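You operate a simulated robot arm through the tools that you are given. There is no shell and no other tool.

The job below is to be done with a simulated robot arm. You get a single attempt, and the scene is never put back.

Task
Burn a clear lot mark into the pallet on the press bench.
Fine: push it home against the fence first, set the lot on its label, burn it at READY, not at WARM, and switch the heat off after.

Only the result counts: the job must be done as asked and must still hold three seconds after the hand-in. Knocking over, shifting, dropping, spilling or breaking anything else fails it.

Robot
A 7-joint arm with a two-finger parallel gripper, fixed in place. Base frame: the origin is at the foot of the arm, x ahead of it, y to its left, z up; the work surface is at about z = 0.78. Readings come in m, degrees, newtons and seconds.
Its first joint turns from -149.0 to 149.0 degrees. Payload 3.43 kg.
The tool frame sits at the grasp point between the pads (the TCP): z along the fingers, y along the line on which they close. The tips reach 0.03 m beyond it. The gripper opens to 0.094 m. The fingers are 0.028 m wide and 0.01 m thick; the gripper's body (0.05 by 0.096 m) begins 0.055 m behind the TCP.
Orientation is told as [roll, pitch, yaw] about the base's x, y, z axes, in that order, counted from this pose: with the fingers straight down and closing along the base's y, the tool's x points along the base's -x, its y along +y and its z along -z.

Tools
- The arm moves only by the tool drive_tool. Its argument "rows" is a list of rows, each an object of numbers (a shift or turn left out is 0, a gripper value left out holds the last): "x", "y", "z": the shift along the tool's x, y, z in mm; "rx", "ry", "rz": the turn, a rotation vector about the tool's x, y, z in degrees; "gripper": the finger opening in mm, from 0 to 94. In form: [{"x": .., "y": .., "z": .., "rx": .., "ry": .., "rz": .., "gripper": ..}, ...]. A call has 1 to 20 rows; each row shifts and turns the commanded pose from where the row before left it, along the tool's axes as they then stand. Rows are played at 5 a second. More than 0.05 m and 8.6 degrees between two rows, or a gripper value outside its range, and nothing of the call is played. Where a pose cannot be reached the arm comes as near as it can. A force on the tool above 90 N (or 10 N above the force at the start of the call, whichever is more), or a blocked arm, ends the call early, and 0.2 s more pass. Each finger travels about 0.045 m/s and halts on what it meets, pressing with about 36 N; the grip force reading is that of the motor and also rises with nothing between the fingers. The clock runs only during rows and for 0.2 s after the last one: add rows that do not move to give the fingers time. The reply holds the time, the measured pose of the TCP, the force on the tool along the base axes, the opening and the grip force, in the units named above and with some noise, with the torque about the TCP (base axes, N m) and any sound that the robot's microphone picked up.
- Cameras (640 x 400 px; columns grow to the right, rows downward): "scene" is fixed at [0.0426, -0.6495, 1.4844]; the picture's right is [0.57, -0.82, 0.00], its down [-0.29, -0.20, -0.94] and it looks along [0.77, 0.53, -0.35] (base axes); focal length 312 px, centre (320, 200). "wrist" rides on the gripper at [0.076, 0.014, -0.102] in the tool frame; the picture's right is [-0.18, 0.98, 0.00], its down [-0.75, -0.14, -0.64] and it looks along [-0.63, -0.12, 0.77] (tool axes); focal length 243 px, centre (320, 200). There is no depth. A picture from a camera that has moved, and an enlarged one, comes with that camera's place and axes in the base frame and with its lens. The place of the scene camera against the robot may be out by one fixed shift of up to 0.025 m in any direction.
- grab_frame(camera): a new picture of that camera. No time passes.
- close_up(camera, box): a new picture of the part [left, top, right, bottom] of that camera's present view, enlarged. No time passes.
- finish_job(): hands the job in; it is judged then, once.

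Nothing tells you positions but the pictures and the camera data. Unless the task says otherwise, let go and move clear before handing in.

The tools are called as a command line: name --argument value ..., lists and objects as JSON in quotes. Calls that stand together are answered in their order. drive_tool: Moves the arm, as the interface text tells. Its arguments: {"type":"object","properties":{"rows":{"type":"array","items":{"type":"object","properties":{"x":{"type":"number"},"y":{"type":"number"},"z":{"type":"number"},"rx":{"type":"number"},"ry":{"type":"number"},"rz":{"type":"number"},"gripper":{"type":"number"}}}}},"required":["rows"]} The other tools are called the same way: grab_frame (camera) takes a picture; close_up (camera, box) takes an enlarged picture of a part of a camera's view; finish_job () hands the job in.

At the start:

```text
time: 0.0
ee_pos: [0.9885, -0.0009, 1.1881]
orientation: [0.0, 0.0, -0.1]
ft_force: [0.1, 0.5, -0.2]
wrist_torque: [0.0, -0.02, 0.01]
opening: 0.0941
grasp_force: 0.0
```

scene: 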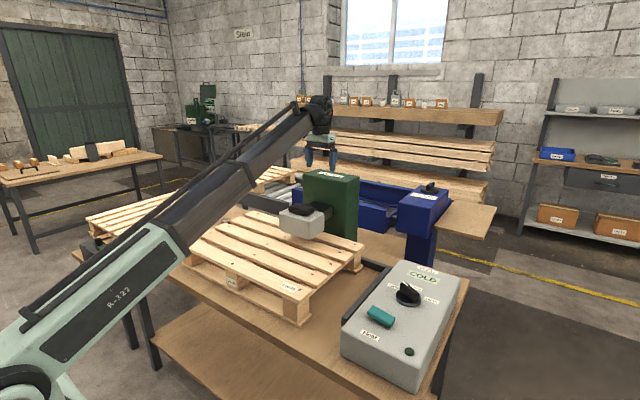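
wrist: 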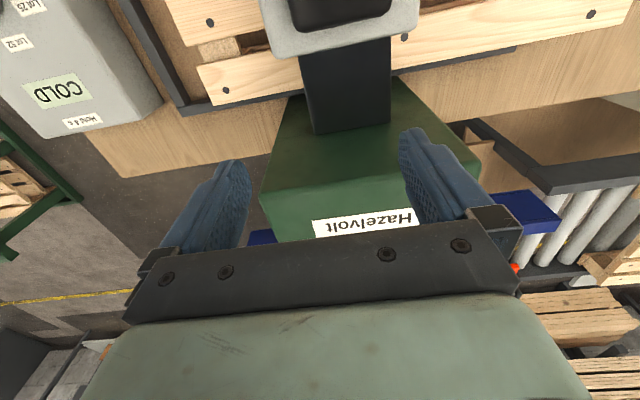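

I see a press bench with a pallet, a green branding press (Hazelvolt), and a grey control box with a COLD display, a knob, a teal switch and a green button. First I'll take enlarged pictures to read the labels.

close_up --camera "scene" --box '[320, 240, 480, 400]'

close_up --camera "scene" --box '[160, 160, 400, 330]'

close_up --camera "wrist" --box '[0, 0, 240, 150]'

close_up --camera "scene" --box '[360, 255, 470, 325]'

```text
2.50 times, centred on (400, 320) of scene
camera zoom: at [0.0426, -0.6495, 1.4844], right [0.57, -0.82, 0.0], down [-0.29, -0.2, -0.94], along [0.77, 0.53, -0.35], focal length 781 px, centre (120, -100)
```

zoom: 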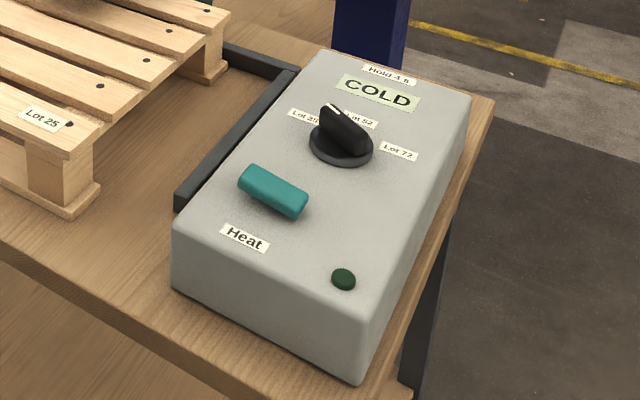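

```text
2.35 times, centred on (280, 245) of scene
camera zoom: at [0.0426, -0.6495, 1.4844], right [0.57, -0.82, 0.0], down [-0.29, -0.2, -0.94], along [0.77, 0.53, -0.35], focal length 735 px, centre (414, 94)
```

zoom: 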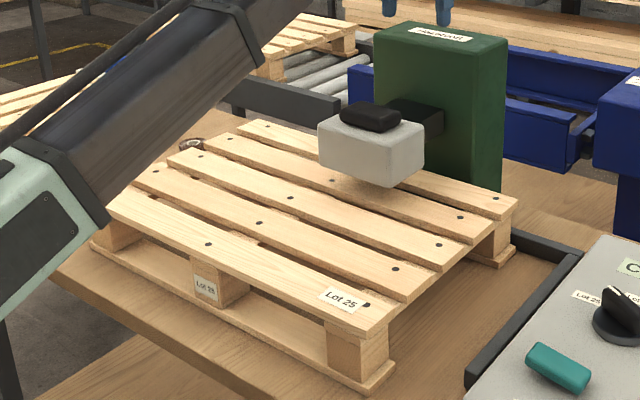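

```text
2.67 times, centred on (120, 75) of wrist
camera zoom: at [0.9121, 0.0124, 1.2903], right [0.18, 0.98, 0.0], down [0.75, -0.14, 0.64], along [0.63, -0.12, -0.77], focal length 647 px, centre (853, 533)
```

zoom: 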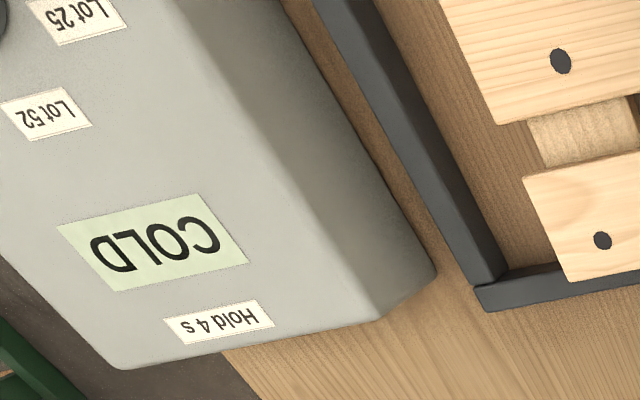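

```text
5.71 times, centred on (415, 290) of scene
camera zoom: at [0.0426, -0.6495, 1.4844], right [0.57, -0.82, 0.0], down [-0.29, -0.2, -0.94], along [0.77, 0.53, -0.35], focal length 1784 px, centre (-223, -314)
```

zoom: 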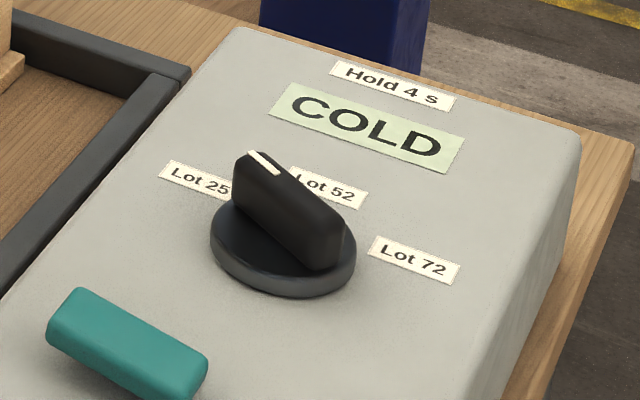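

The knob points somewhere between Lot 25 and Lot 52. I'll zoom in on the pallet's labels and the knob.

close_up --camera "scene" --box '[270, 270, 310, 295]'

close_up --camera "scene" --box '[216, 268, 256, 293]'

close_up --camera "scene" --box '[385, 275, 445, 312]'

close_up --camera "scene" --box '[260, 160, 390, 270]'

close_up --camera "wrist" --box '[160, 0, 640, 220]'

```text
16.00 times, centred on (290, 282) of scene
camera zoom: at [0.0426, -0.6495, 1.4844], right [0.57, -0.82, 0.0], down [-0.29, -0.2, -0.94], along [0.77, 0.53, -0.35], focal length 4997 px, centre (800, -1120)
```

zoom: 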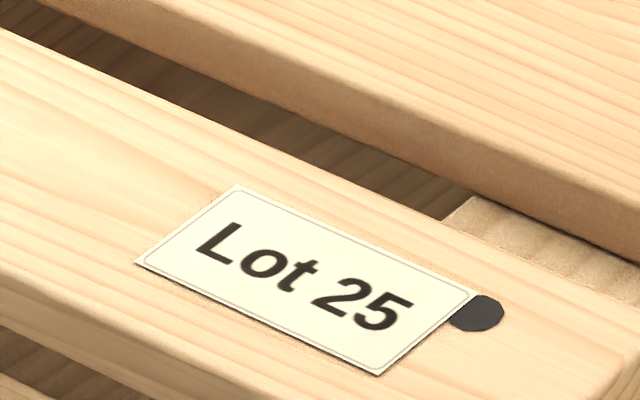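

```text
16.00 times, centred on (236, 280) of scene
camera zoom: at [0.0426, -0.6495, 1.4844], right [0.57, -0.82, 0.0], down [-0.29, -0.2, -0.94], along [0.77, 0.53, -0.35], focal length 4997 px, centre (1664, -1088)
```

zoom: 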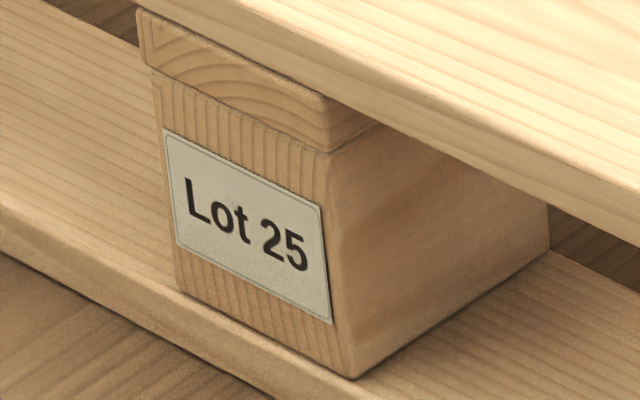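

```text
10.67 times, centred on (415, 294) of scene
camera zoom: at [0.0426, -0.6495, 1.4844], right [0.57, -0.82, 0.0], down [-0.29, -0.2, -0.94], along [0.77, 0.53, -0.35], focal length 3331 px, centre (-693, -797)
```

zoom: 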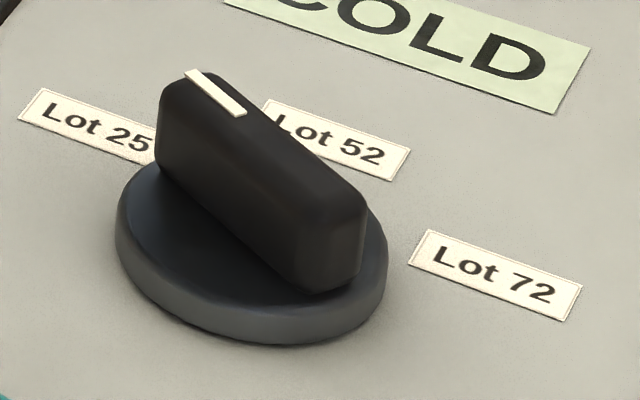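

```text
3.64 times, centred on (325, 215) of scene
camera zoom: at [0.0426, -0.6495, 1.4844], right [0.57, -0.82, 0.0], down [-0.29, -0.2, -0.94], along [0.77, 0.53, -0.35], focal length 1136 px, centre (302, 146)
```

zoom: 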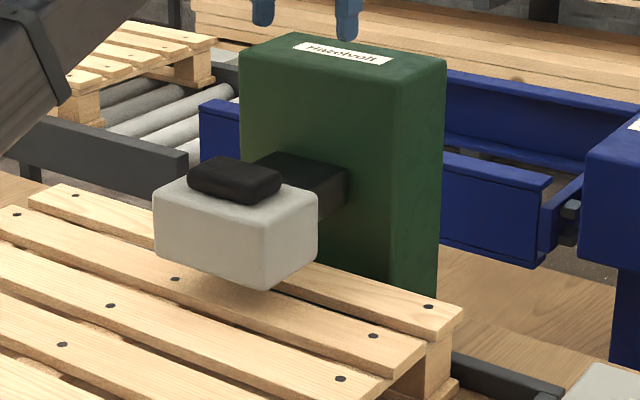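

```text
1.33 times, centred on (400, 110) of wrist
camera zoom: at [0.9121, 0.0124, 1.2903], right [0.18, 0.98, 0.0], down [0.75, -0.14, 0.64], along [0.63, -0.12, -0.77], focal length 324 px, centre (213, 320)
```

zoom: 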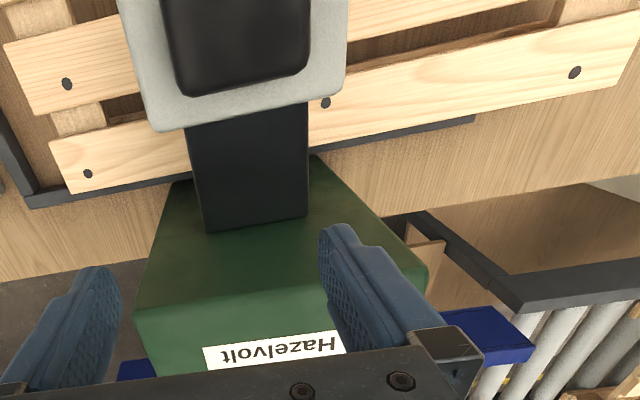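

The pallet's two labels both read Lot 25, and its right edge sits some way off the side fence. I'll move the wrist camera over the control box, staying high above everything, to look closely at the controls.

drive_tool --rows '[{"x": 24, "y": -36}, {"x": 24, "y": -36}, {"x": 24, "y": -36}, {"x": 24, "y": -36}, {"x": 24, "y": -36}, {"x": 24, "y": -36}, {"x": 24, "y": -36}, {"x": 24, "y": -36}, {"x": 24, "y": -36}, {"x": 24, "y": -36}, {"x": 24, "y": -36}, {"z": 30}]'

grab_frame --camera "wrist"

grab_frame --camera "scene"

```text
time: 1.2
ee_pos: [0.876, -0.1732, 1.1893]
orientation: [-0.1, -0.9, -0.6]
ft_force: [7.2, -9.2, -16.0]
wrist_torque: [0.69, -0.33, 0.48]
opening: 0.094
grasp_force: 0.0
stopped in row 5: the force on the tool passed its limit at 100 N (the readings are from after the stop); the commanded pose is now the measured one
```

```text
taken
camera wrist: at [0.7997, -0.1577, 1.2895], right [0.19, 0.98, 0.0], down [0.74, -0.15, 0.65], along [0.64, -0.13, -0.76], focal length 243 px, centre (320, 200)
```

wrist: 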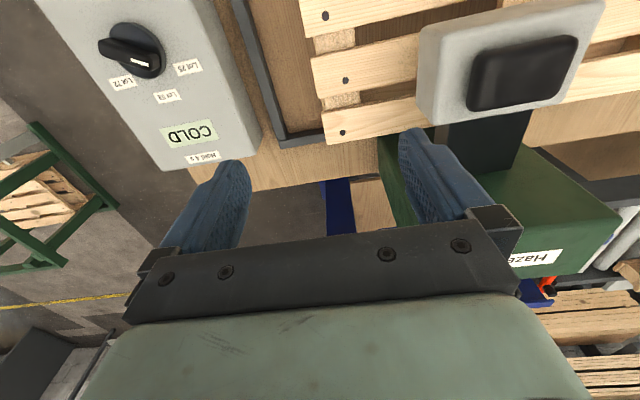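

```text
taken
```

scene: 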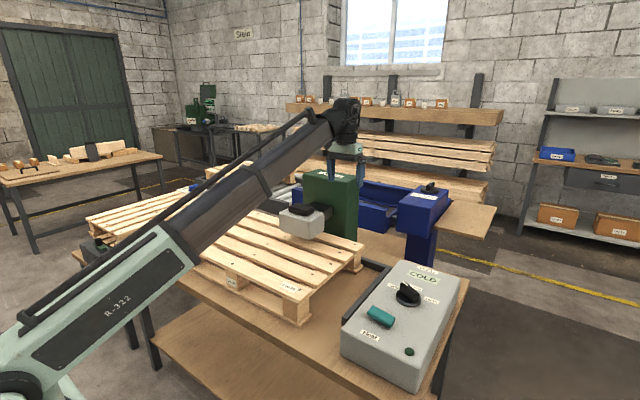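

The move stopped early on a force reading. I'll check whether anything was touched before going on.

close_up --camera "scene" --box '[270, 90, 430, 250]'

close_up --camera "wrist" --box '[360, 0, 640, 300]'

drive_tool --rows '[{"z": 0}]'

```text
2.50 times, centred on (350, 170) of scene
camera zoom: at [0.0426, -0.6495, 1.4844], right [0.57, -0.82, 0.0], down [-0.29, -0.2, -0.94], along [0.77, 0.53, -0.35], focal length 781 px, centre (245, 275)
```

zoom: 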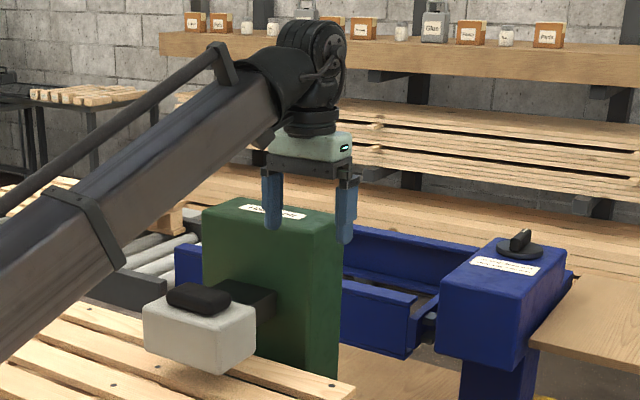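

```text
1.33 times, centred on (500, 150) of wrist
camera zoom: at [0.7997, -0.1577, 1.2895], right [0.19, 0.98, 0.0], down [0.74, -0.15, 0.65], along [0.64, -0.13, -0.76], focal length 324 px, centre (80, 267)
```

zoom: 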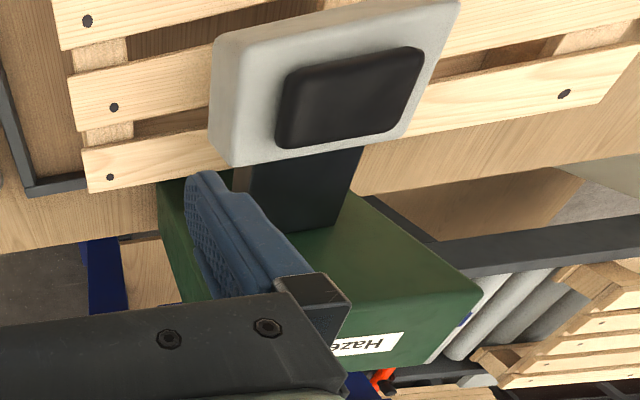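

```text
time: 1.6
ee_pos: [0.8766, -0.1717, 1.1889]
orientation: [-0.1, -0.8, -0.6]
ft_force: [10.3, -10.2, -23.6]
wrist_torque: [0.6, -0.56, 0.49]
opening: 0.0943
grasp_force: 0.0
```

The reading stays at about 27 N although nothing in the room is near the fingers, so it may be the hand pressing against the arm's own forearm. I'll look closer at the wrist.

close_up --camera "scene" --box '[300, 85, 390, 195]'

drive_tool --rows '[{"z": 10}, {"z": 10}]'

```text
3.64 times, centred on (345, 140) of scene
camera zoom: at [0.0426, -0.6495, 1.4844], right [0.57, -0.82, 0.0], down [-0.29, -0.2, -0.94], along [0.77, 0.53, -0.35], focal length 1136 px, centre (229, 418)
```

zoom: 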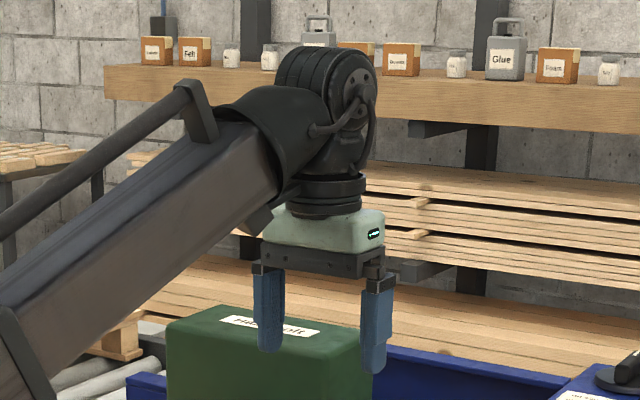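

```text
time: 2.2
ee_pos: [0.8766, -0.1731, 1.1684]
orientation: [-0.1, -0.8, -0.7]
ft_force: [0.5, 0.4, 0.9]
wrist_torque: [-0.03, 0.0, 0.03]
opening: 0.0939
grasp_force: 0.0
```

Lowering the hand cleared the force, so the hand was touching the forearm when drawn in at that height. I'll stay lower from here, dropping first and then moving over toward the control box.

drive_tool --rows '[{"z": 30}, {"z": 30}, {"z": 30}, {"z": 20}, {"x": 15, "y": -25}, {"x": 15, "y": -25}, {"x": 15, "y": -25}, {"x": 15, "y": -25}, {"x": 15, "y": -25}, {"x": 15, "y": -25}, {"x": 15, "y": -25}, {"x": 15, "y": -25}, {"x": 10, "y": -20}]'

grab_frame --camera "wrist"

grab_frame --camera "scene"

```text
time: 5.0
ee_pos: [0.7464, -0.3919, 1.0578]
orientation: [-0.1, -0.7, -0.6]
ft_force: [-0.3, -1.3, 0.0]
wrist_torque: [0.01, -0.02, -0.01]
opening: 0.0941
grasp_force: 0.2
```

```text
taken
camera wrist: at [0.669, -0.3771, 1.1585], right [0.19, 0.98, 0.0], down [0.74, -0.15, 0.65], along [0.64, -0.13, -0.76], focal length 243 px, centre (320, 200)
```

wrist: 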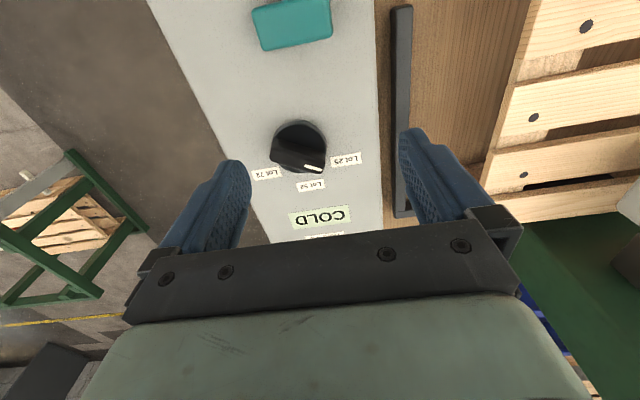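

```text
taken
```

scene: 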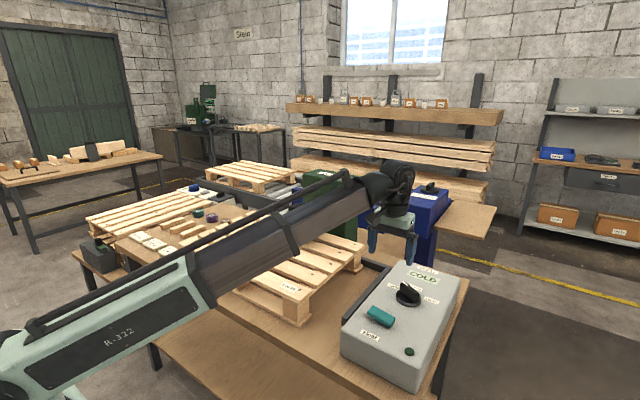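

The wrist camera now sees the knob and labels. I'll enlarge the knob, the Heat lever, and the left end of the bench where small items lie.

close_up --camera "wrist" --box '[230, 100, 390, 250]'

close_up --camera "wrist" --box '[200, 0, 400, 110]'

close_up --camera "scene" --box '[70, 155, 300, 300]'

close_up --camera "scene" --box '[240, 230, 400, 330]'

```text
2.67 times, centred on (310, 175) of wrist
camera zoom: at [0.669, -0.3771, 1.1585], right [0.19, 0.98, 0.0], down [0.74, -0.15, 0.65], along [0.64, -0.13, -0.76], focal length 647 px, centre (347, 267)
```

zoom: 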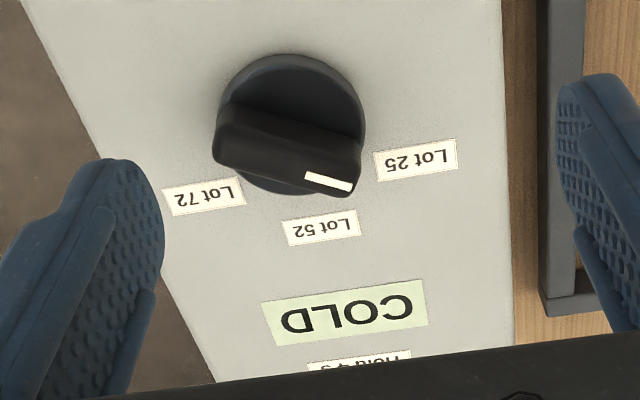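

```text
3.20 times, centred on (300, 55) of wrist
camera zoom: at [0.669, -0.3771, 1.1585], right [0.19, 0.98, 0.0], down [0.74, -0.15, 0.65], along [0.64, -0.13, -0.76], focal length 776 px, centre (384, 664)
```

zoom: 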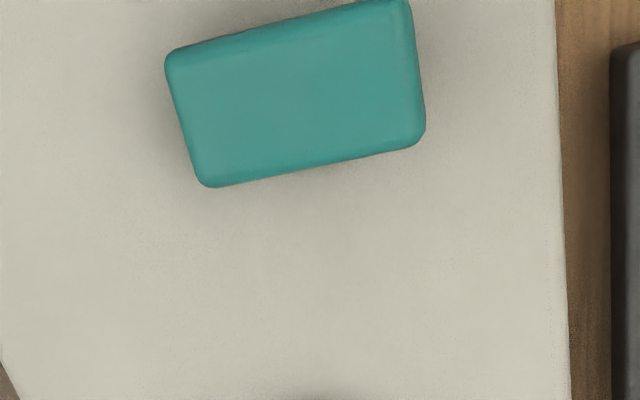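

```text
2.76 times, centred on (185, 228) of scene
camera zoom: at [0.0426, -0.6495, 1.4844], right [0.57, -0.82, 0.0], down [-0.29, -0.2, -0.94], along [0.77, 0.53, -0.35], focal length 862 px, centre (692, 124)
```

zoom: 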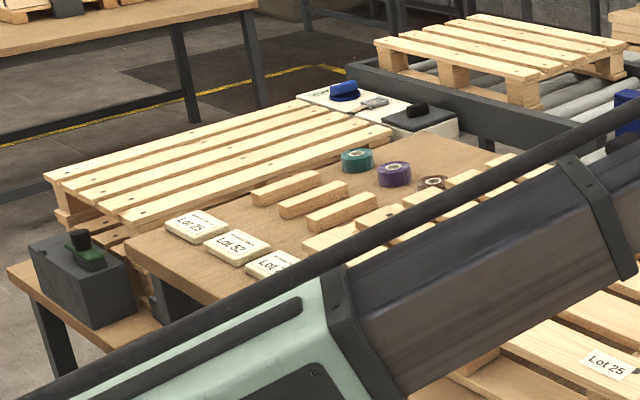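

```text
4.00 times, centred on (320, 280) of scene
camera zoom: at [0.0426, -0.6495, 1.4844], right [0.57, -0.82, 0.0], down [-0.29, -0.2, -0.94], along [0.77, 0.53, -0.35], focal length 1249 px, centre (320, -120)
```

zoom: 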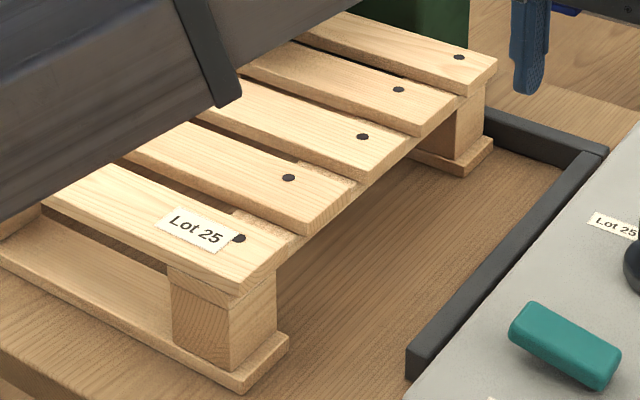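

The knob centre works out at about (0.81, -0.43), with labels roughly 60° apart around it. I'll zoom right in on the knob to measure where it points.

close_up --camera "wrist" --box '[260, 112, 370, 192]'

close_up --camera "scene" --box '[330, 295, 450, 385]'

```text
5.00 times, centred on (315, 152) of wrist
camera zoom: at [0.669, -0.3771, 1.1585], right [0.19, 0.98, 0.0], down [0.74, -0.15, 0.65], along [0.64, -0.13, -0.76], focal length 1213 px, centre (345, 440)
```

zoom: 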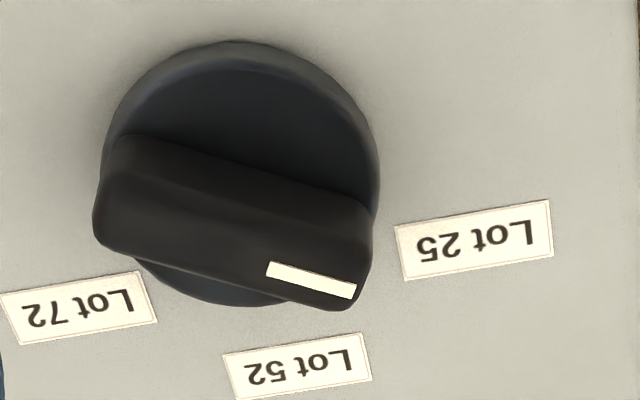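

```text
4.44 times, centred on (390, 340) of scene
camera zoom: at [0.0426, -0.6495, 1.4844], right [0.57, -0.82, 0.0], down [-0.29, -0.2, -0.94], along [0.77, 0.53, -0.35], focal length 1388 px, centre (9, -422)
```

zoom: 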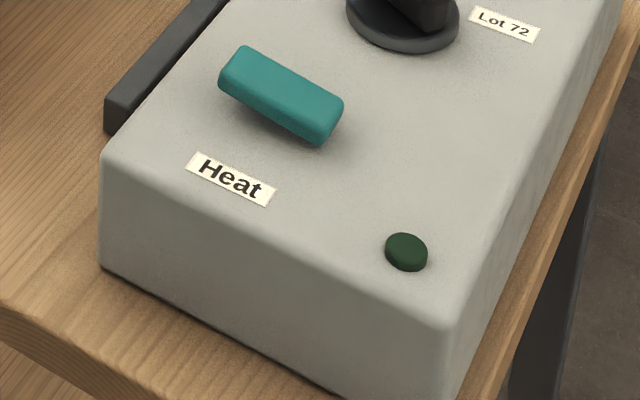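

The Heat rocker sits at about (0.69, -0.405) with its -y end down, which should be off. The knob's mark already seems to point near Lot 25, so I'll move to see it from almost straight above and measure better.

drive_tool --rows '[{"x": -25, "y": 0}, {"x": -25, "y": 0}, {"x": -25}, {"x": -10}]'

grab_frame --camera "wrist"

close_up --camera "wrist" --box '[216, 40, 346, 140]'

```text
time: 6.0
ee_pos: [0.8323, -0.3911, 1.0591]
orientation: [-0.1, -0.7, -0.6]
ft_force: [-0.6, 0.6, -0.3]
wrist_torque: [0.01, 0.02, -0.03]
opening: 0.094
grasp_force: 0.0
```

```text
taken
camera wrist: at [0.7553, -0.3773, 1.16], right [0.19, 0.98, 0.0], down [0.74, -0.15, 0.65], along [0.64, -0.13, -0.76], focal length 243 px, centre (320, 200)
```

wrist: 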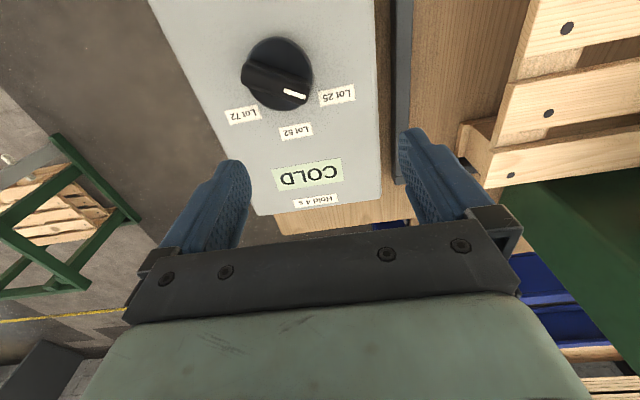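

```text
4.00 times, centred on (281, 90) of wrist
camera zoom: at [0.7553, -0.3773, 1.16], right [0.19, 0.98, 0.0], down [0.74, -0.15, 0.65], along [0.64, -0.13, -0.76], focal length 970 px, centre (476, 640)
```

zoom: 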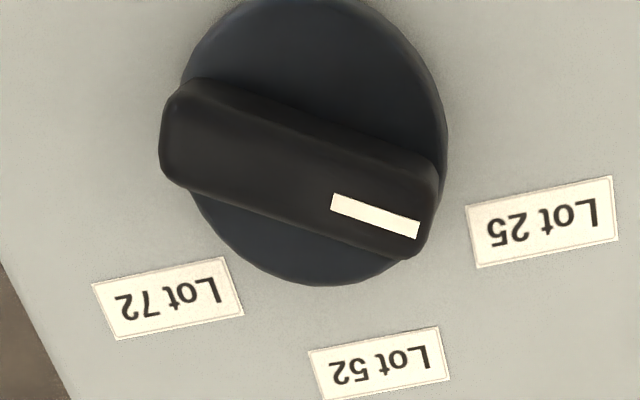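

Measured from above, the knob points at 60.4° and the Lot 25 label sits at 59.6°, so the lot is already set right and I'll leave the knob alone. Next I'll measure the fence and the pallet's right end.

close_up --camera "wrist" --box '[370, 0, 640, 200]'

drive_tool --rows '[{"x": 15, "y": 35}, {"x": 15, "y": 35}, {"x": 15, "y": 35}, {"x": 15, "y": 35}, {"x": 10, "y": 30}, {"z": 0}]'

grab_frame --camera "wrist"

```text
2.00 times, centred on (505, 100) of wrist
camera zoom: at [0.7553, -0.3773, 1.16], right [0.19, 0.98, 0.0], down [0.74, -0.15, 0.65], along [0.64, -0.13, -0.76], focal length 485 px, centre (-50, 400)
```

zoom: 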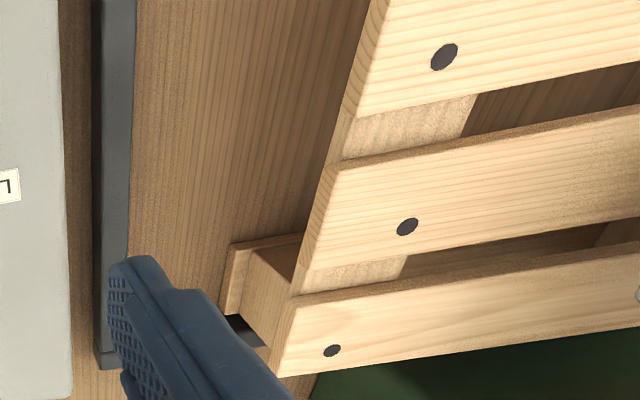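

```text
time: 7.4
ee_pos: [0.7624, -0.2212, 1.0569]
orientation: [-0.1, -0.7, -0.6]
ft_force: [0.3, 0.0, -0.7]
wrist_torque: [0.0, 0.0, 0.0]
opening: 0.0941
grasp_force: 0.0
```

```text
taken
camera wrist: at [0.6855, -0.2066, 1.1579], right [0.2, 0.98, 0.0], down [0.74, -0.15, 0.65], along [0.64, -0.13, -0.76], focal length 243 px, centre (320, 200)
```

wrist: 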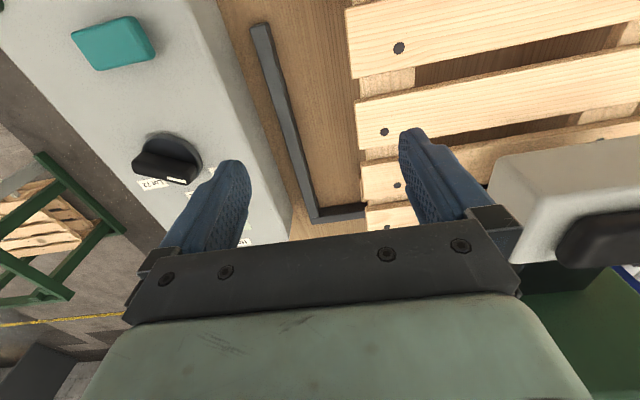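

The side fence, the back fence corner and the pallet's right end are all in view now. I'll enlarge that area to measure it.

close_up --camera "wrist" --box '[240, 0, 440, 125]'

close_up --camera "wrist" --box '[270, 120, 430, 240]'

```text
3.20 times, centred on (340, 62) of wrist
camera zoom: at [0.6855, -0.2066, 1.1579], right [0.2, 0.98, 0.0], down [0.74, -0.15, 0.65], along [0.64, -0.13, -0.76], focal length 776 px, centre (256, 640)
```

zoom: 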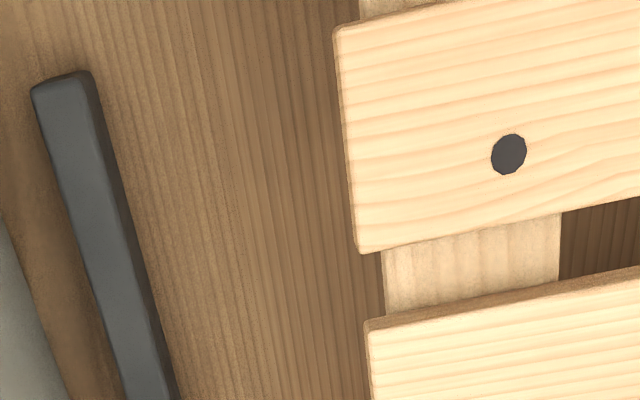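

```text
3.33 times, centred on (350, 180) of wrist
camera zoom: at [0.6855, -0.2066, 1.1579], right [0.2, 0.98, 0.0], down [0.74, -0.15, 0.65], along [0.64, -0.13, -0.76], focal length 809 px, centre (220, 267)
```

zoom: 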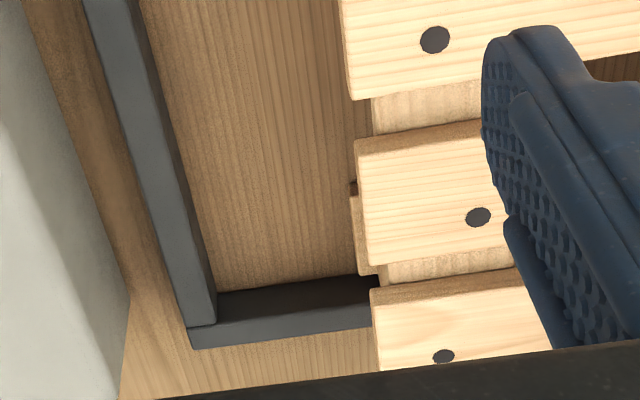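

The fence's inner faces are at about x = 1.025 and y = -0.275. The pallet's far edge is near x = 1.011 and its right end near y = -0.189, so it needs about 14 mm ahead and 87 mm to the right. I'll look at the left part of the pallet next, passing clear in front of the press head.

drive_tool --rows '[{"x": 20, "y": 20}, {"x": 20, "y": 30}, {"x": 10, "y": 35}, {"y": 38}, {"y": 38}, {"y": 38}, {"y": 38}, {"y": 38}, {"y": 38}, {"y": 38}, {"y": 38}, {"y": 38}, {"y": 38}, {"y": 38}, {"y": 20}]'

grab_frame --camera "wrist"

grab_frame --camera "scene"

```text
time: 10.6
ee_pos: [0.7182, 0.3051, 1.0563]
orientation: [-0.1, -0.8, -0.6]
ft_force: [0.1, -0.4, 0.2]
wrist_torque: [0.0, -0.01, -0.01]
opening: 0.094
grasp_force: 0.1
```

```text
taken
camera wrist: at [0.6411, 0.3191, 1.1577], right [0.2, 0.98, 0.0], down [0.74, -0.15, 0.65], along [0.64, -0.13, -0.76], focal length 243 px, centre (320, 200)
```

wrist: 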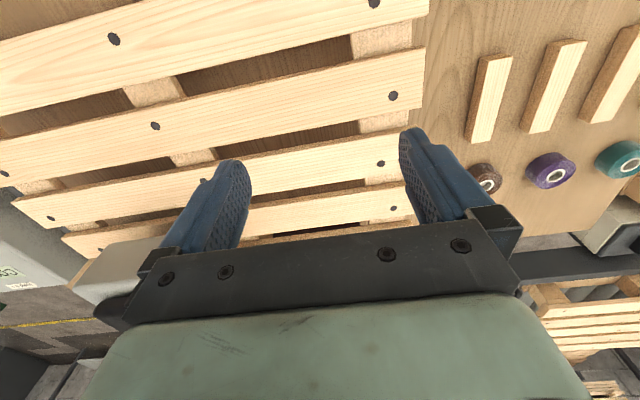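

```text
taken
```

scene: 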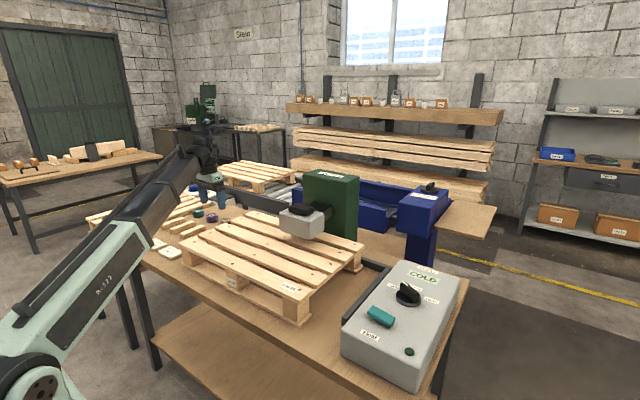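

The pallet's left end is at about y = 0.411, and the sticks and tapes start around y = 0.52, so there's room at that end. I'll close the fingers, drop lower, and go round to the near side so I can push the pallet squarely onto the back fence first.

drive_tool --rows '[{"z": 30, "gripper": 0}, {"z": 30}, {"z": 25}, {"x": 20, "y": -30}, {"x": 20, "y": -30}, {"x": 20, "y": -30}, {"x": 20, "y": -30}, {"x": 20, "y": -30}, {"x": 20, "y": -30}, {"x": 13, "y": -15}, {"z": 0}]'

grab_frame --camera "wrist"

grab_frame --camera "scene"

```text
time: 13.0
ee_pos: [0.5834, 0.1076, 0.9692]
orientation: [-0.1, -0.7, -0.6]
ft_force: [0.7, 0.4, 0.1]
wrist_torque: [0.01, 0.01, -0.03]
opening: 0.0001
grasp_force: 32.8
```

```text
taken
camera wrist: at [0.5071, 0.1231, 1.0707], right [0.19, 0.98, 0.0], down [0.74, -0.15, 0.65], along [0.64, -0.13, -0.76], focal length 243 px, centre (320, 200)
```

wrist: 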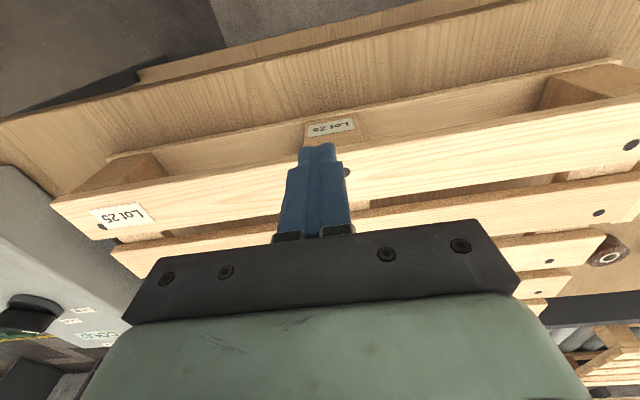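

```text
taken
```

scene: 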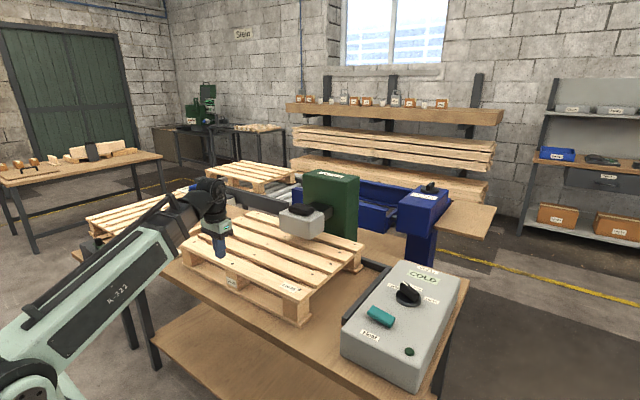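

The closed fingers are just in front of the pallet's near edge (x ≈ 0.622), by the centre block. I'll lower them to slat height and ease forward.

drive_tool --rows '[{"z": 25}, {"z": 25}, {"z": 25}, {"z": 24}, {"x": -6}, {"x": -6}, {"x": -4}, {"x": -3}, {"x": -3}, {"z": 0}]'

grab_frame --camera "wrist"

```text
time: 15.2
ee_pos: [0.6087, 0.1073, 0.8704]
orientation: [-0.1, -0.6, -0.6]
ft_force: [-6.1, -0.7, 1.6]
wrist_torque: [0.01, -0.04, 0.05]
opening: 0.0
grasp_force: 32.8
```

```text
taken
camera wrist: at [0.5311, 0.122, 0.9721], right [0.2, 0.98, 0.0], down [0.74, -0.15, 0.65], along [0.64, -0.13, -0.76], focal length 243 px, centre (320, 200)
```

wrist: 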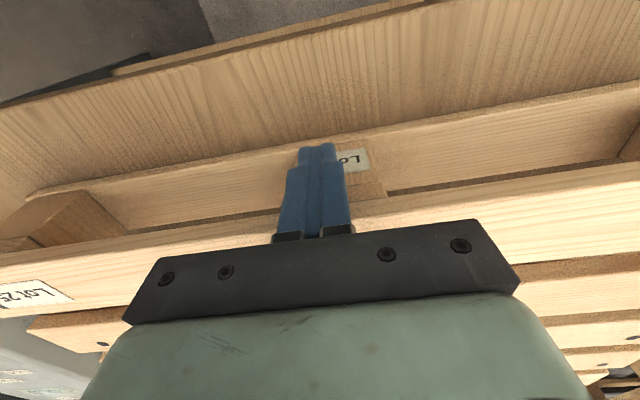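

Contact came at x = 0.609 with about 6 N, as expected. I'll push forward in small steps and watch the force for the back fence.

drive_tool --rows '[{"x": -2}, {"x": -2}, {"x": -2}, {"x": -2}, {"z": 0}]'

drive_tool --rows '[{"x": -2}, {"x": -1.5}, {"z": 0}]'

```text
time: 16.4
ee_pos: [0.6102, 0.107, 0.8717]
orientation: [-0.2, 0.1, -0.7]
ft_force: [-56.5, -7.5, 3.3]
wrist_torque: [0.06, -0.4, 0.32]
opening: 0.0001
grasp_force: 33.3
```

```text
time: 17.3
ee_pos: [0.6092, 0.1081, 0.8709]
orientation: [-0.3, 1.0, -0.7]
ft_force: [-18.4, 0.9, -3.1]
wrist_torque: [-0.05, -0.16, 0.19]
opening: 0.0
grasp_force: 33.3
stopped in row 3: the force on the tool passed its limit at 91 N (the readings are from after the stop); the commanded pose is now the measured one
```

The pallet didn't give under 90 N, so it may already be touching the back fence. I'll back off and look straight down at the far right corner to check.

drive_tool --rows '[{"x": 8}, {"x": 10}, {"z": -35}, {"z": -35}, {"z": -40}, {"x": -10, "y": -40}, {"x": -15, "y": -40}, {"x": -15, "y": -40}, {"x": -20, "y": -40}, {"x": -20, "y": -40, "z": -5}, {"x": -25, "y": -40, "z": -5}, {"x": -30, "y": -35, "z": -10}, {"x": -35, "y": -30, "z": -10}, {"x": -40, "y": -20, "z": -10}, {"x": -40, "y": -20, "z": -10}, {"x": -40, "z": -10}, {"x": -40, "z": -5}]'

grab_frame --camera "wrist"

grab_frame --camera "scene"

```text
time: 20.9
ee_pos: [0.9237, -0.2392, 1.0435]
orientation: [-0.3, 0.8, -0.6]
ft_force: [-0.4, 0.3, 0.1]
wrist_torque: [0.01, -0.02, 0.01]
opening: 0.0001
grasp_force: 33.2
```

```text
taken
camera wrist: at [0.849, -0.2247, 1.1461], right [0.19, 0.98, -0.01], down [0.76, -0.15, 0.63], along [0.62, -0.13, -0.78], focal length 243 px, centre (320, 200)
```

wrist: 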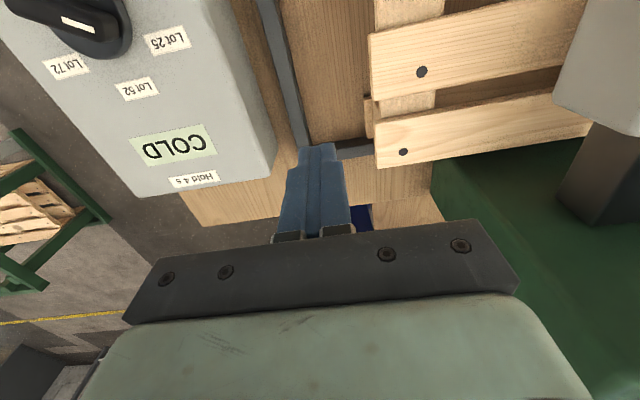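

```text
taken
```

scene: 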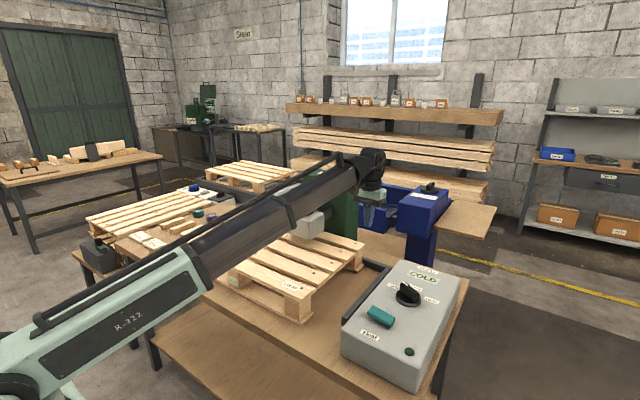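

close_up --camera "wrist" --box '[290, 60, 450, 180]'

close_up --camera "scene" --box '[310, 230, 400, 290]'

```text
3.33 times, centred on (370, 120) of wrist
camera zoom: at [0.849, -0.2247, 1.1461], right [0.19, 0.98, -0.01], down [0.76, -0.15, 0.63], along [0.62, -0.13, -0.78], focal length 809 px, centre (153, 467)
```

zoom: 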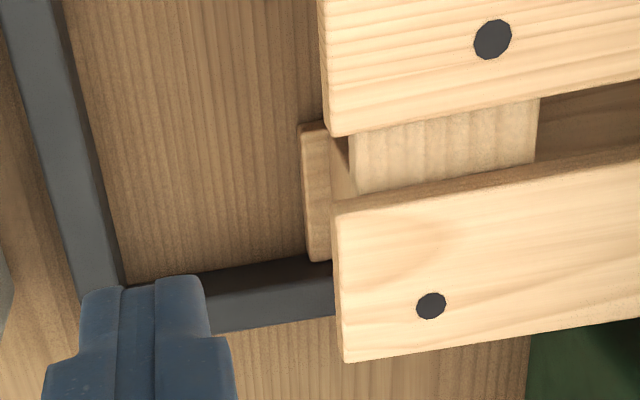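

```text
6.67 times, centred on (355, 260) of scene
camera zoom: at [0.0426, -0.6495, 1.4844], right [0.57, -0.82, 0.0], down [-0.29, -0.2, -0.94], along [0.77, 0.53, -0.35], focal length 2082 px, centre (87, -200)
```

zoom: 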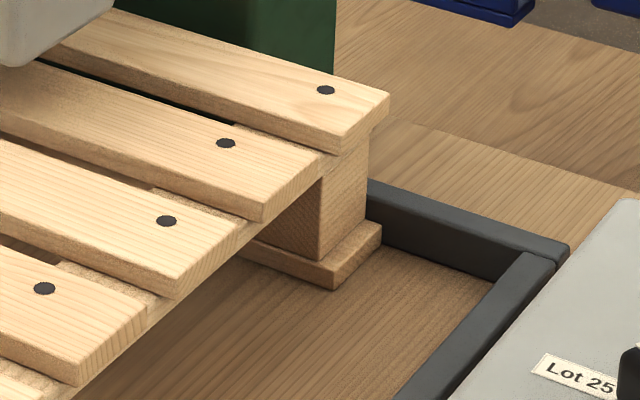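

The far board meets the back fence, so only the sideways shift of about 87 mm remains. I'll go round the front of the head to the pallet's left end with the hand turned 90°, so the push runs along the stiff direction of the fingers.

drive_tool --rows '[{"x": 40}, {"x": 40}, {"x": 40}, {"x": 40}, {"x": 40, "y": 10}, {"y": 40}, {"y": 45}, {"y": 45}, {"y": 45}, {"y": 45}, {"y": 45}, {"y": 45}, {"y": 45}, {"y": 45}, {"y": 45}, {"y": 45}, {"y": 40}, {"rx": -0.3, "ry": -0.8, "rz": -0.6}]'

drive_tool --rows '[{"rz": -8}, {"rz": -8}, {"rz": -8}, {"rz": -8}, {"rz": -8}, {"rz": -8}, {"rz": -8}, {"rz": -8}, {"rz": -8}, {"rz": -8}, {"rz": -8}, {"rz": -2}, {"z": 0}]'

grab_frame --camera "wrist"

grab_frame --camera "scene"

```text
time: 24.7
ee_pos: [0.728, 0.3044, 1.0439]
orientation: [0.0, 0.1, 0.0]
ft_force: [-0.4, 0.4, -0.6]
wrist_torque: [0.02, -0.01, 0.0]
opening: 0.0001
grasp_force: 33.0
```

```text
time: 27.5
ee_pos: [0.7282, 0.3028, 1.0433]
orientation: [0.2, 0.0, 90.1]
ft_force: [-0.1, 0.2, -0.6]
wrist_torque: [0.03, -0.02, -0.01]
opening: 0.0001
grasp_force: 32.2
```

```text
taken
camera wrist: at [0.7146, 0.225, 1.1456], right [-0.98, 0.18, 0.0], down [0.14, 0.75, 0.64], along [0.12, 0.63, -0.77], focal length 243 px, centre (320, 200)
```

wrist: 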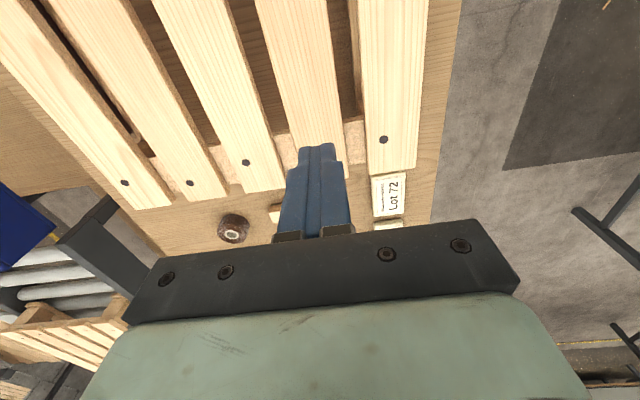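

```text
taken
```

scene: 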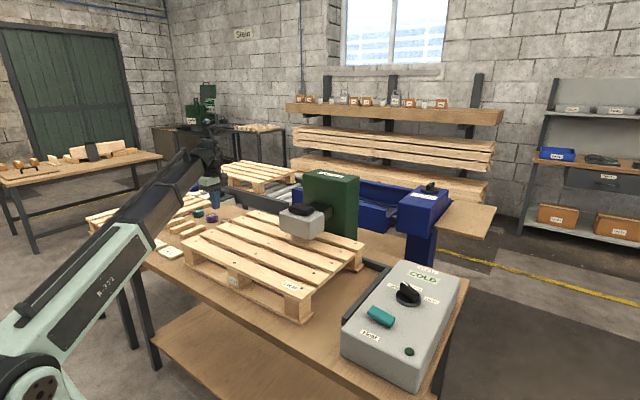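

The pallet's left end is at y ≈ 0.41, the Lot 72 block is off at x ≈ 0.64, and the nearest stick is at y ≈ 0.52. I'll set the fingers down beside the third slat's end at (0.84, 0.45).

drive_tool --rows '[{"x": -30, "y": -22}, {"x": -30, "y": -22}, {"x": -30, "y": -22}, {"x": -30, "y": -22}, {"x": -27, "y": -24}, {"z": 30}, {"z": 30}, {"z": 30}, {"z": 0}]'

grab_frame --camera "wrist"

close_up --camera "scene" --box '[140, 130, 300, 270]'

```text
time: 29.5
ee_pos: [0.8404, 0.4499, 0.9546]
orientation: [0.1, -0.1, 90.0]
ft_force: [-0.1, -0.1, 0.4]
wrist_torque: [0.04, 0.01, 0.02]
opening: 0.0002
grasp_force: 33.0
```

```text
taken
camera wrist: at [0.8268, 0.3736, 1.0558], right [-0.98, 0.18, 0.0], down [0.14, 0.75, 0.64], along [0.12, 0.63, -0.77], focal length 243 px, centre (320, 200)
```

wrist: 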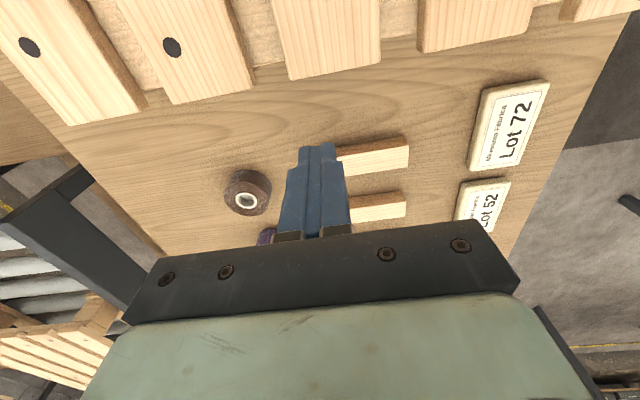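

```text
2.86 times, centred on (220, 200) of scene
camera zoom: at [0.0426, -0.6495, 1.4844], right [0.57, -0.82, 0.0], down [-0.29, -0.2, -0.94], along [0.77, 0.53, -0.35], focal length 892 px, centre (606, 200)
```

zoom: 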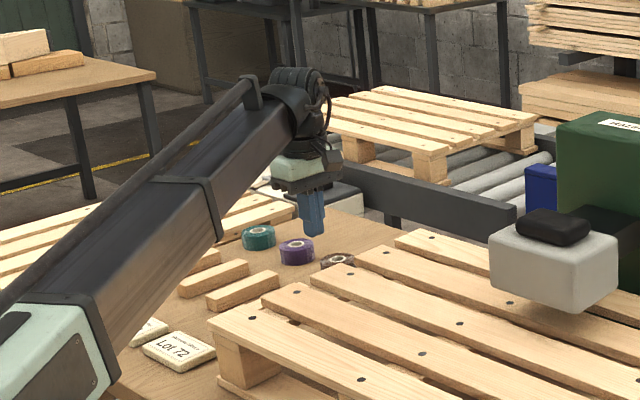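

The third slat's end (x 0.80 to 0.855, y ≈ 0.411) is square in front of the fingers. I'll lower to slat height, ease in, and start the push.

drive_tool --rows '[{"z": 30}, {"z": 30}, {"z": 26}, {"x": 7}, {"x": 7}, {"x": 6}, {"x": 4}, {"x": 4}, {"x": 4}, {"z": 0}]'

```text
time: 31.7
ee_pos: [0.8396, 0.4167, 0.8669]
orientation: [0.1, 0.0, 90.1]
ft_force: [-1.4, 6.3, 1.9]
wrist_torque: [-0.08, -0.01, -0.01]
opening: 0.0002
grasp_force: 32.9
```

Contact is light at 6 N and the fingers kept moving, so the pallet is sliding or just touched. I'll go on pushing in small steps.

drive_tool --rows '[{"x": 4}, {"x": 4}, {"x": 4}, {"x": 4}, {"x": 4}, {"z": 0}]'

close_up --camera "scene" --box '[160, 180, 400, 330]'

```text
time: 33.1
ee_pos: [0.8397, 0.3974, 0.8682]
orientation: [0.0, 0.1, 90.1]
ft_force: [0.6, 4.5, -0.1]
wrist_torque: [-0.05, 0.01, -0.04]
opening: 0.0001
grasp_force: 33.7
```

```text
2.67 times, centred on (280, 255) of scene
camera zoom: at [0.0426, -0.6495, 1.4844], right [0.57, -0.82, 0.0], down [-0.29, -0.2, -0.94], along [0.77, 0.53, -0.35], focal length 833 px, centre (427, 53)
```

zoom: 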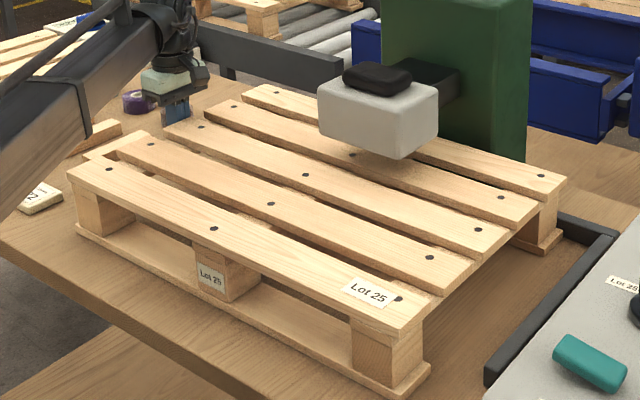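

The pallet slides easily at about 5 N, which confirms the 90 N stop earlier was the back fence. I'll continue and slow down near the side fence.

drive_tool --rows '[{"x": 4}, {"x": 4}, {"x": 4}, {"x": 4}, {"x": 4}, {"x": 4}, {"x": 4}, {"x": 4}, {"x": 4}, {"x": 4}, {"z": 0}]'

close_up --camera "scene" --box '[280, 230, 430, 330]'

```text
time: 35.5
ee_pos: [0.8398, 0.3567, 0.8666]
orientation: [0.0, 0.1, 90.0]
ft_force: [-0.5, 5.0, 1.5]
wrist_torque: [-0.06, -0.01, -0.05]
opening: 0.0003
grasp_force: 33.0
```

```text
4.00 times, centred on (355, 280) of scene
camera zoom: at [0.0426, -0.6495, 1.4844], right [0.57, -0.82, 0.0], down [-0.29, -0.2, -0.94], along [0.77, 0.53, -0.35], focal length 1249 px, centre (180, -120)
```

zoom: 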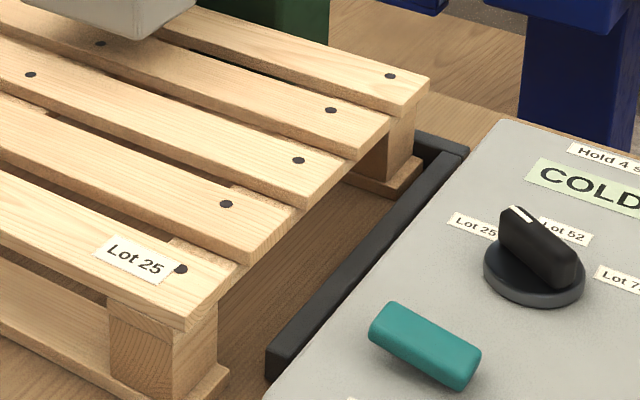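

About 18 mm remain to the side fence. I'll go on in 2 mm steps.

drive_tool --rows '[{"x": 2}, {"x": 2}, {"x": 2}, {"x": 2}, {"x": 2}, {"x": 2}, {"z": 0}]'

drive_tool --rows '[{"x": 1}, {"x": 1}, {"x": 1}, {"z": 0}]'

drive_tool --rows '[{"x": 1}, {"x": 1}, {"x": 1}, {"z": 0}]'

close_up --camera "scene" --box '[330, 240, 400, 290]'

```text
time: 37.1
ee_pos: [0.8408, 0.3446, 0.8664]
orientation: [0.1, 0.0, 90.0]
ft_force: [1.0, 6.0, 2.7]
wrist_torque: [-0.11, 0.02, -0.05]
opening: 0.0001
grasp_force: 32.9
```

```text
time: 38.1
ee_pos: [0.8402, 0.343, 0.8672]
orientation: [0.0, 0.0, 90.0]
ft_force: [0.1, 6.4, 1.4]
wrist_torque: [-0.1, -0.02, -0.07]
opening: 0.0003
grasp_force: 33.1
```

```text
time: 39.1
ee_pos: [0.8409, 0.3421, 0.8671]
orientation: [0.0, -0.2, 90.1]
ft_force: [-2.5, 25.9, 6.1]
wrist_torque: [-0.37, 0.01, -0.2]
opening: 0.0002
grasp_force: 33.0
```

```text
8.00 times, centred on (365, 265) of scene
camera zoom: at [0.0426, -0.6495, 1.4844], right [0.57, -0.82, 0.0], down [-0.29, -0.2, -0.94], along [0.77, 0.53, -0.35], focal length 2498 px, centre (-40, -320)
```

zoom: 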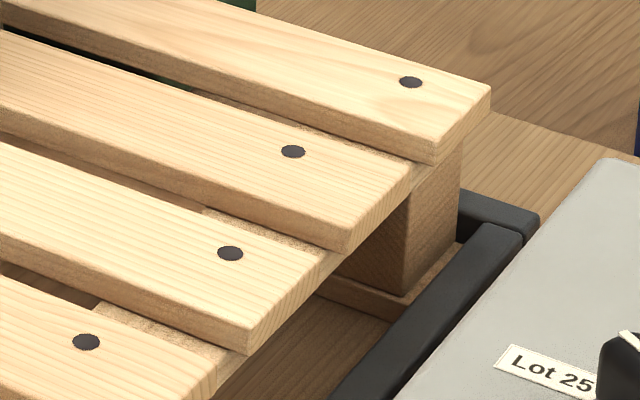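

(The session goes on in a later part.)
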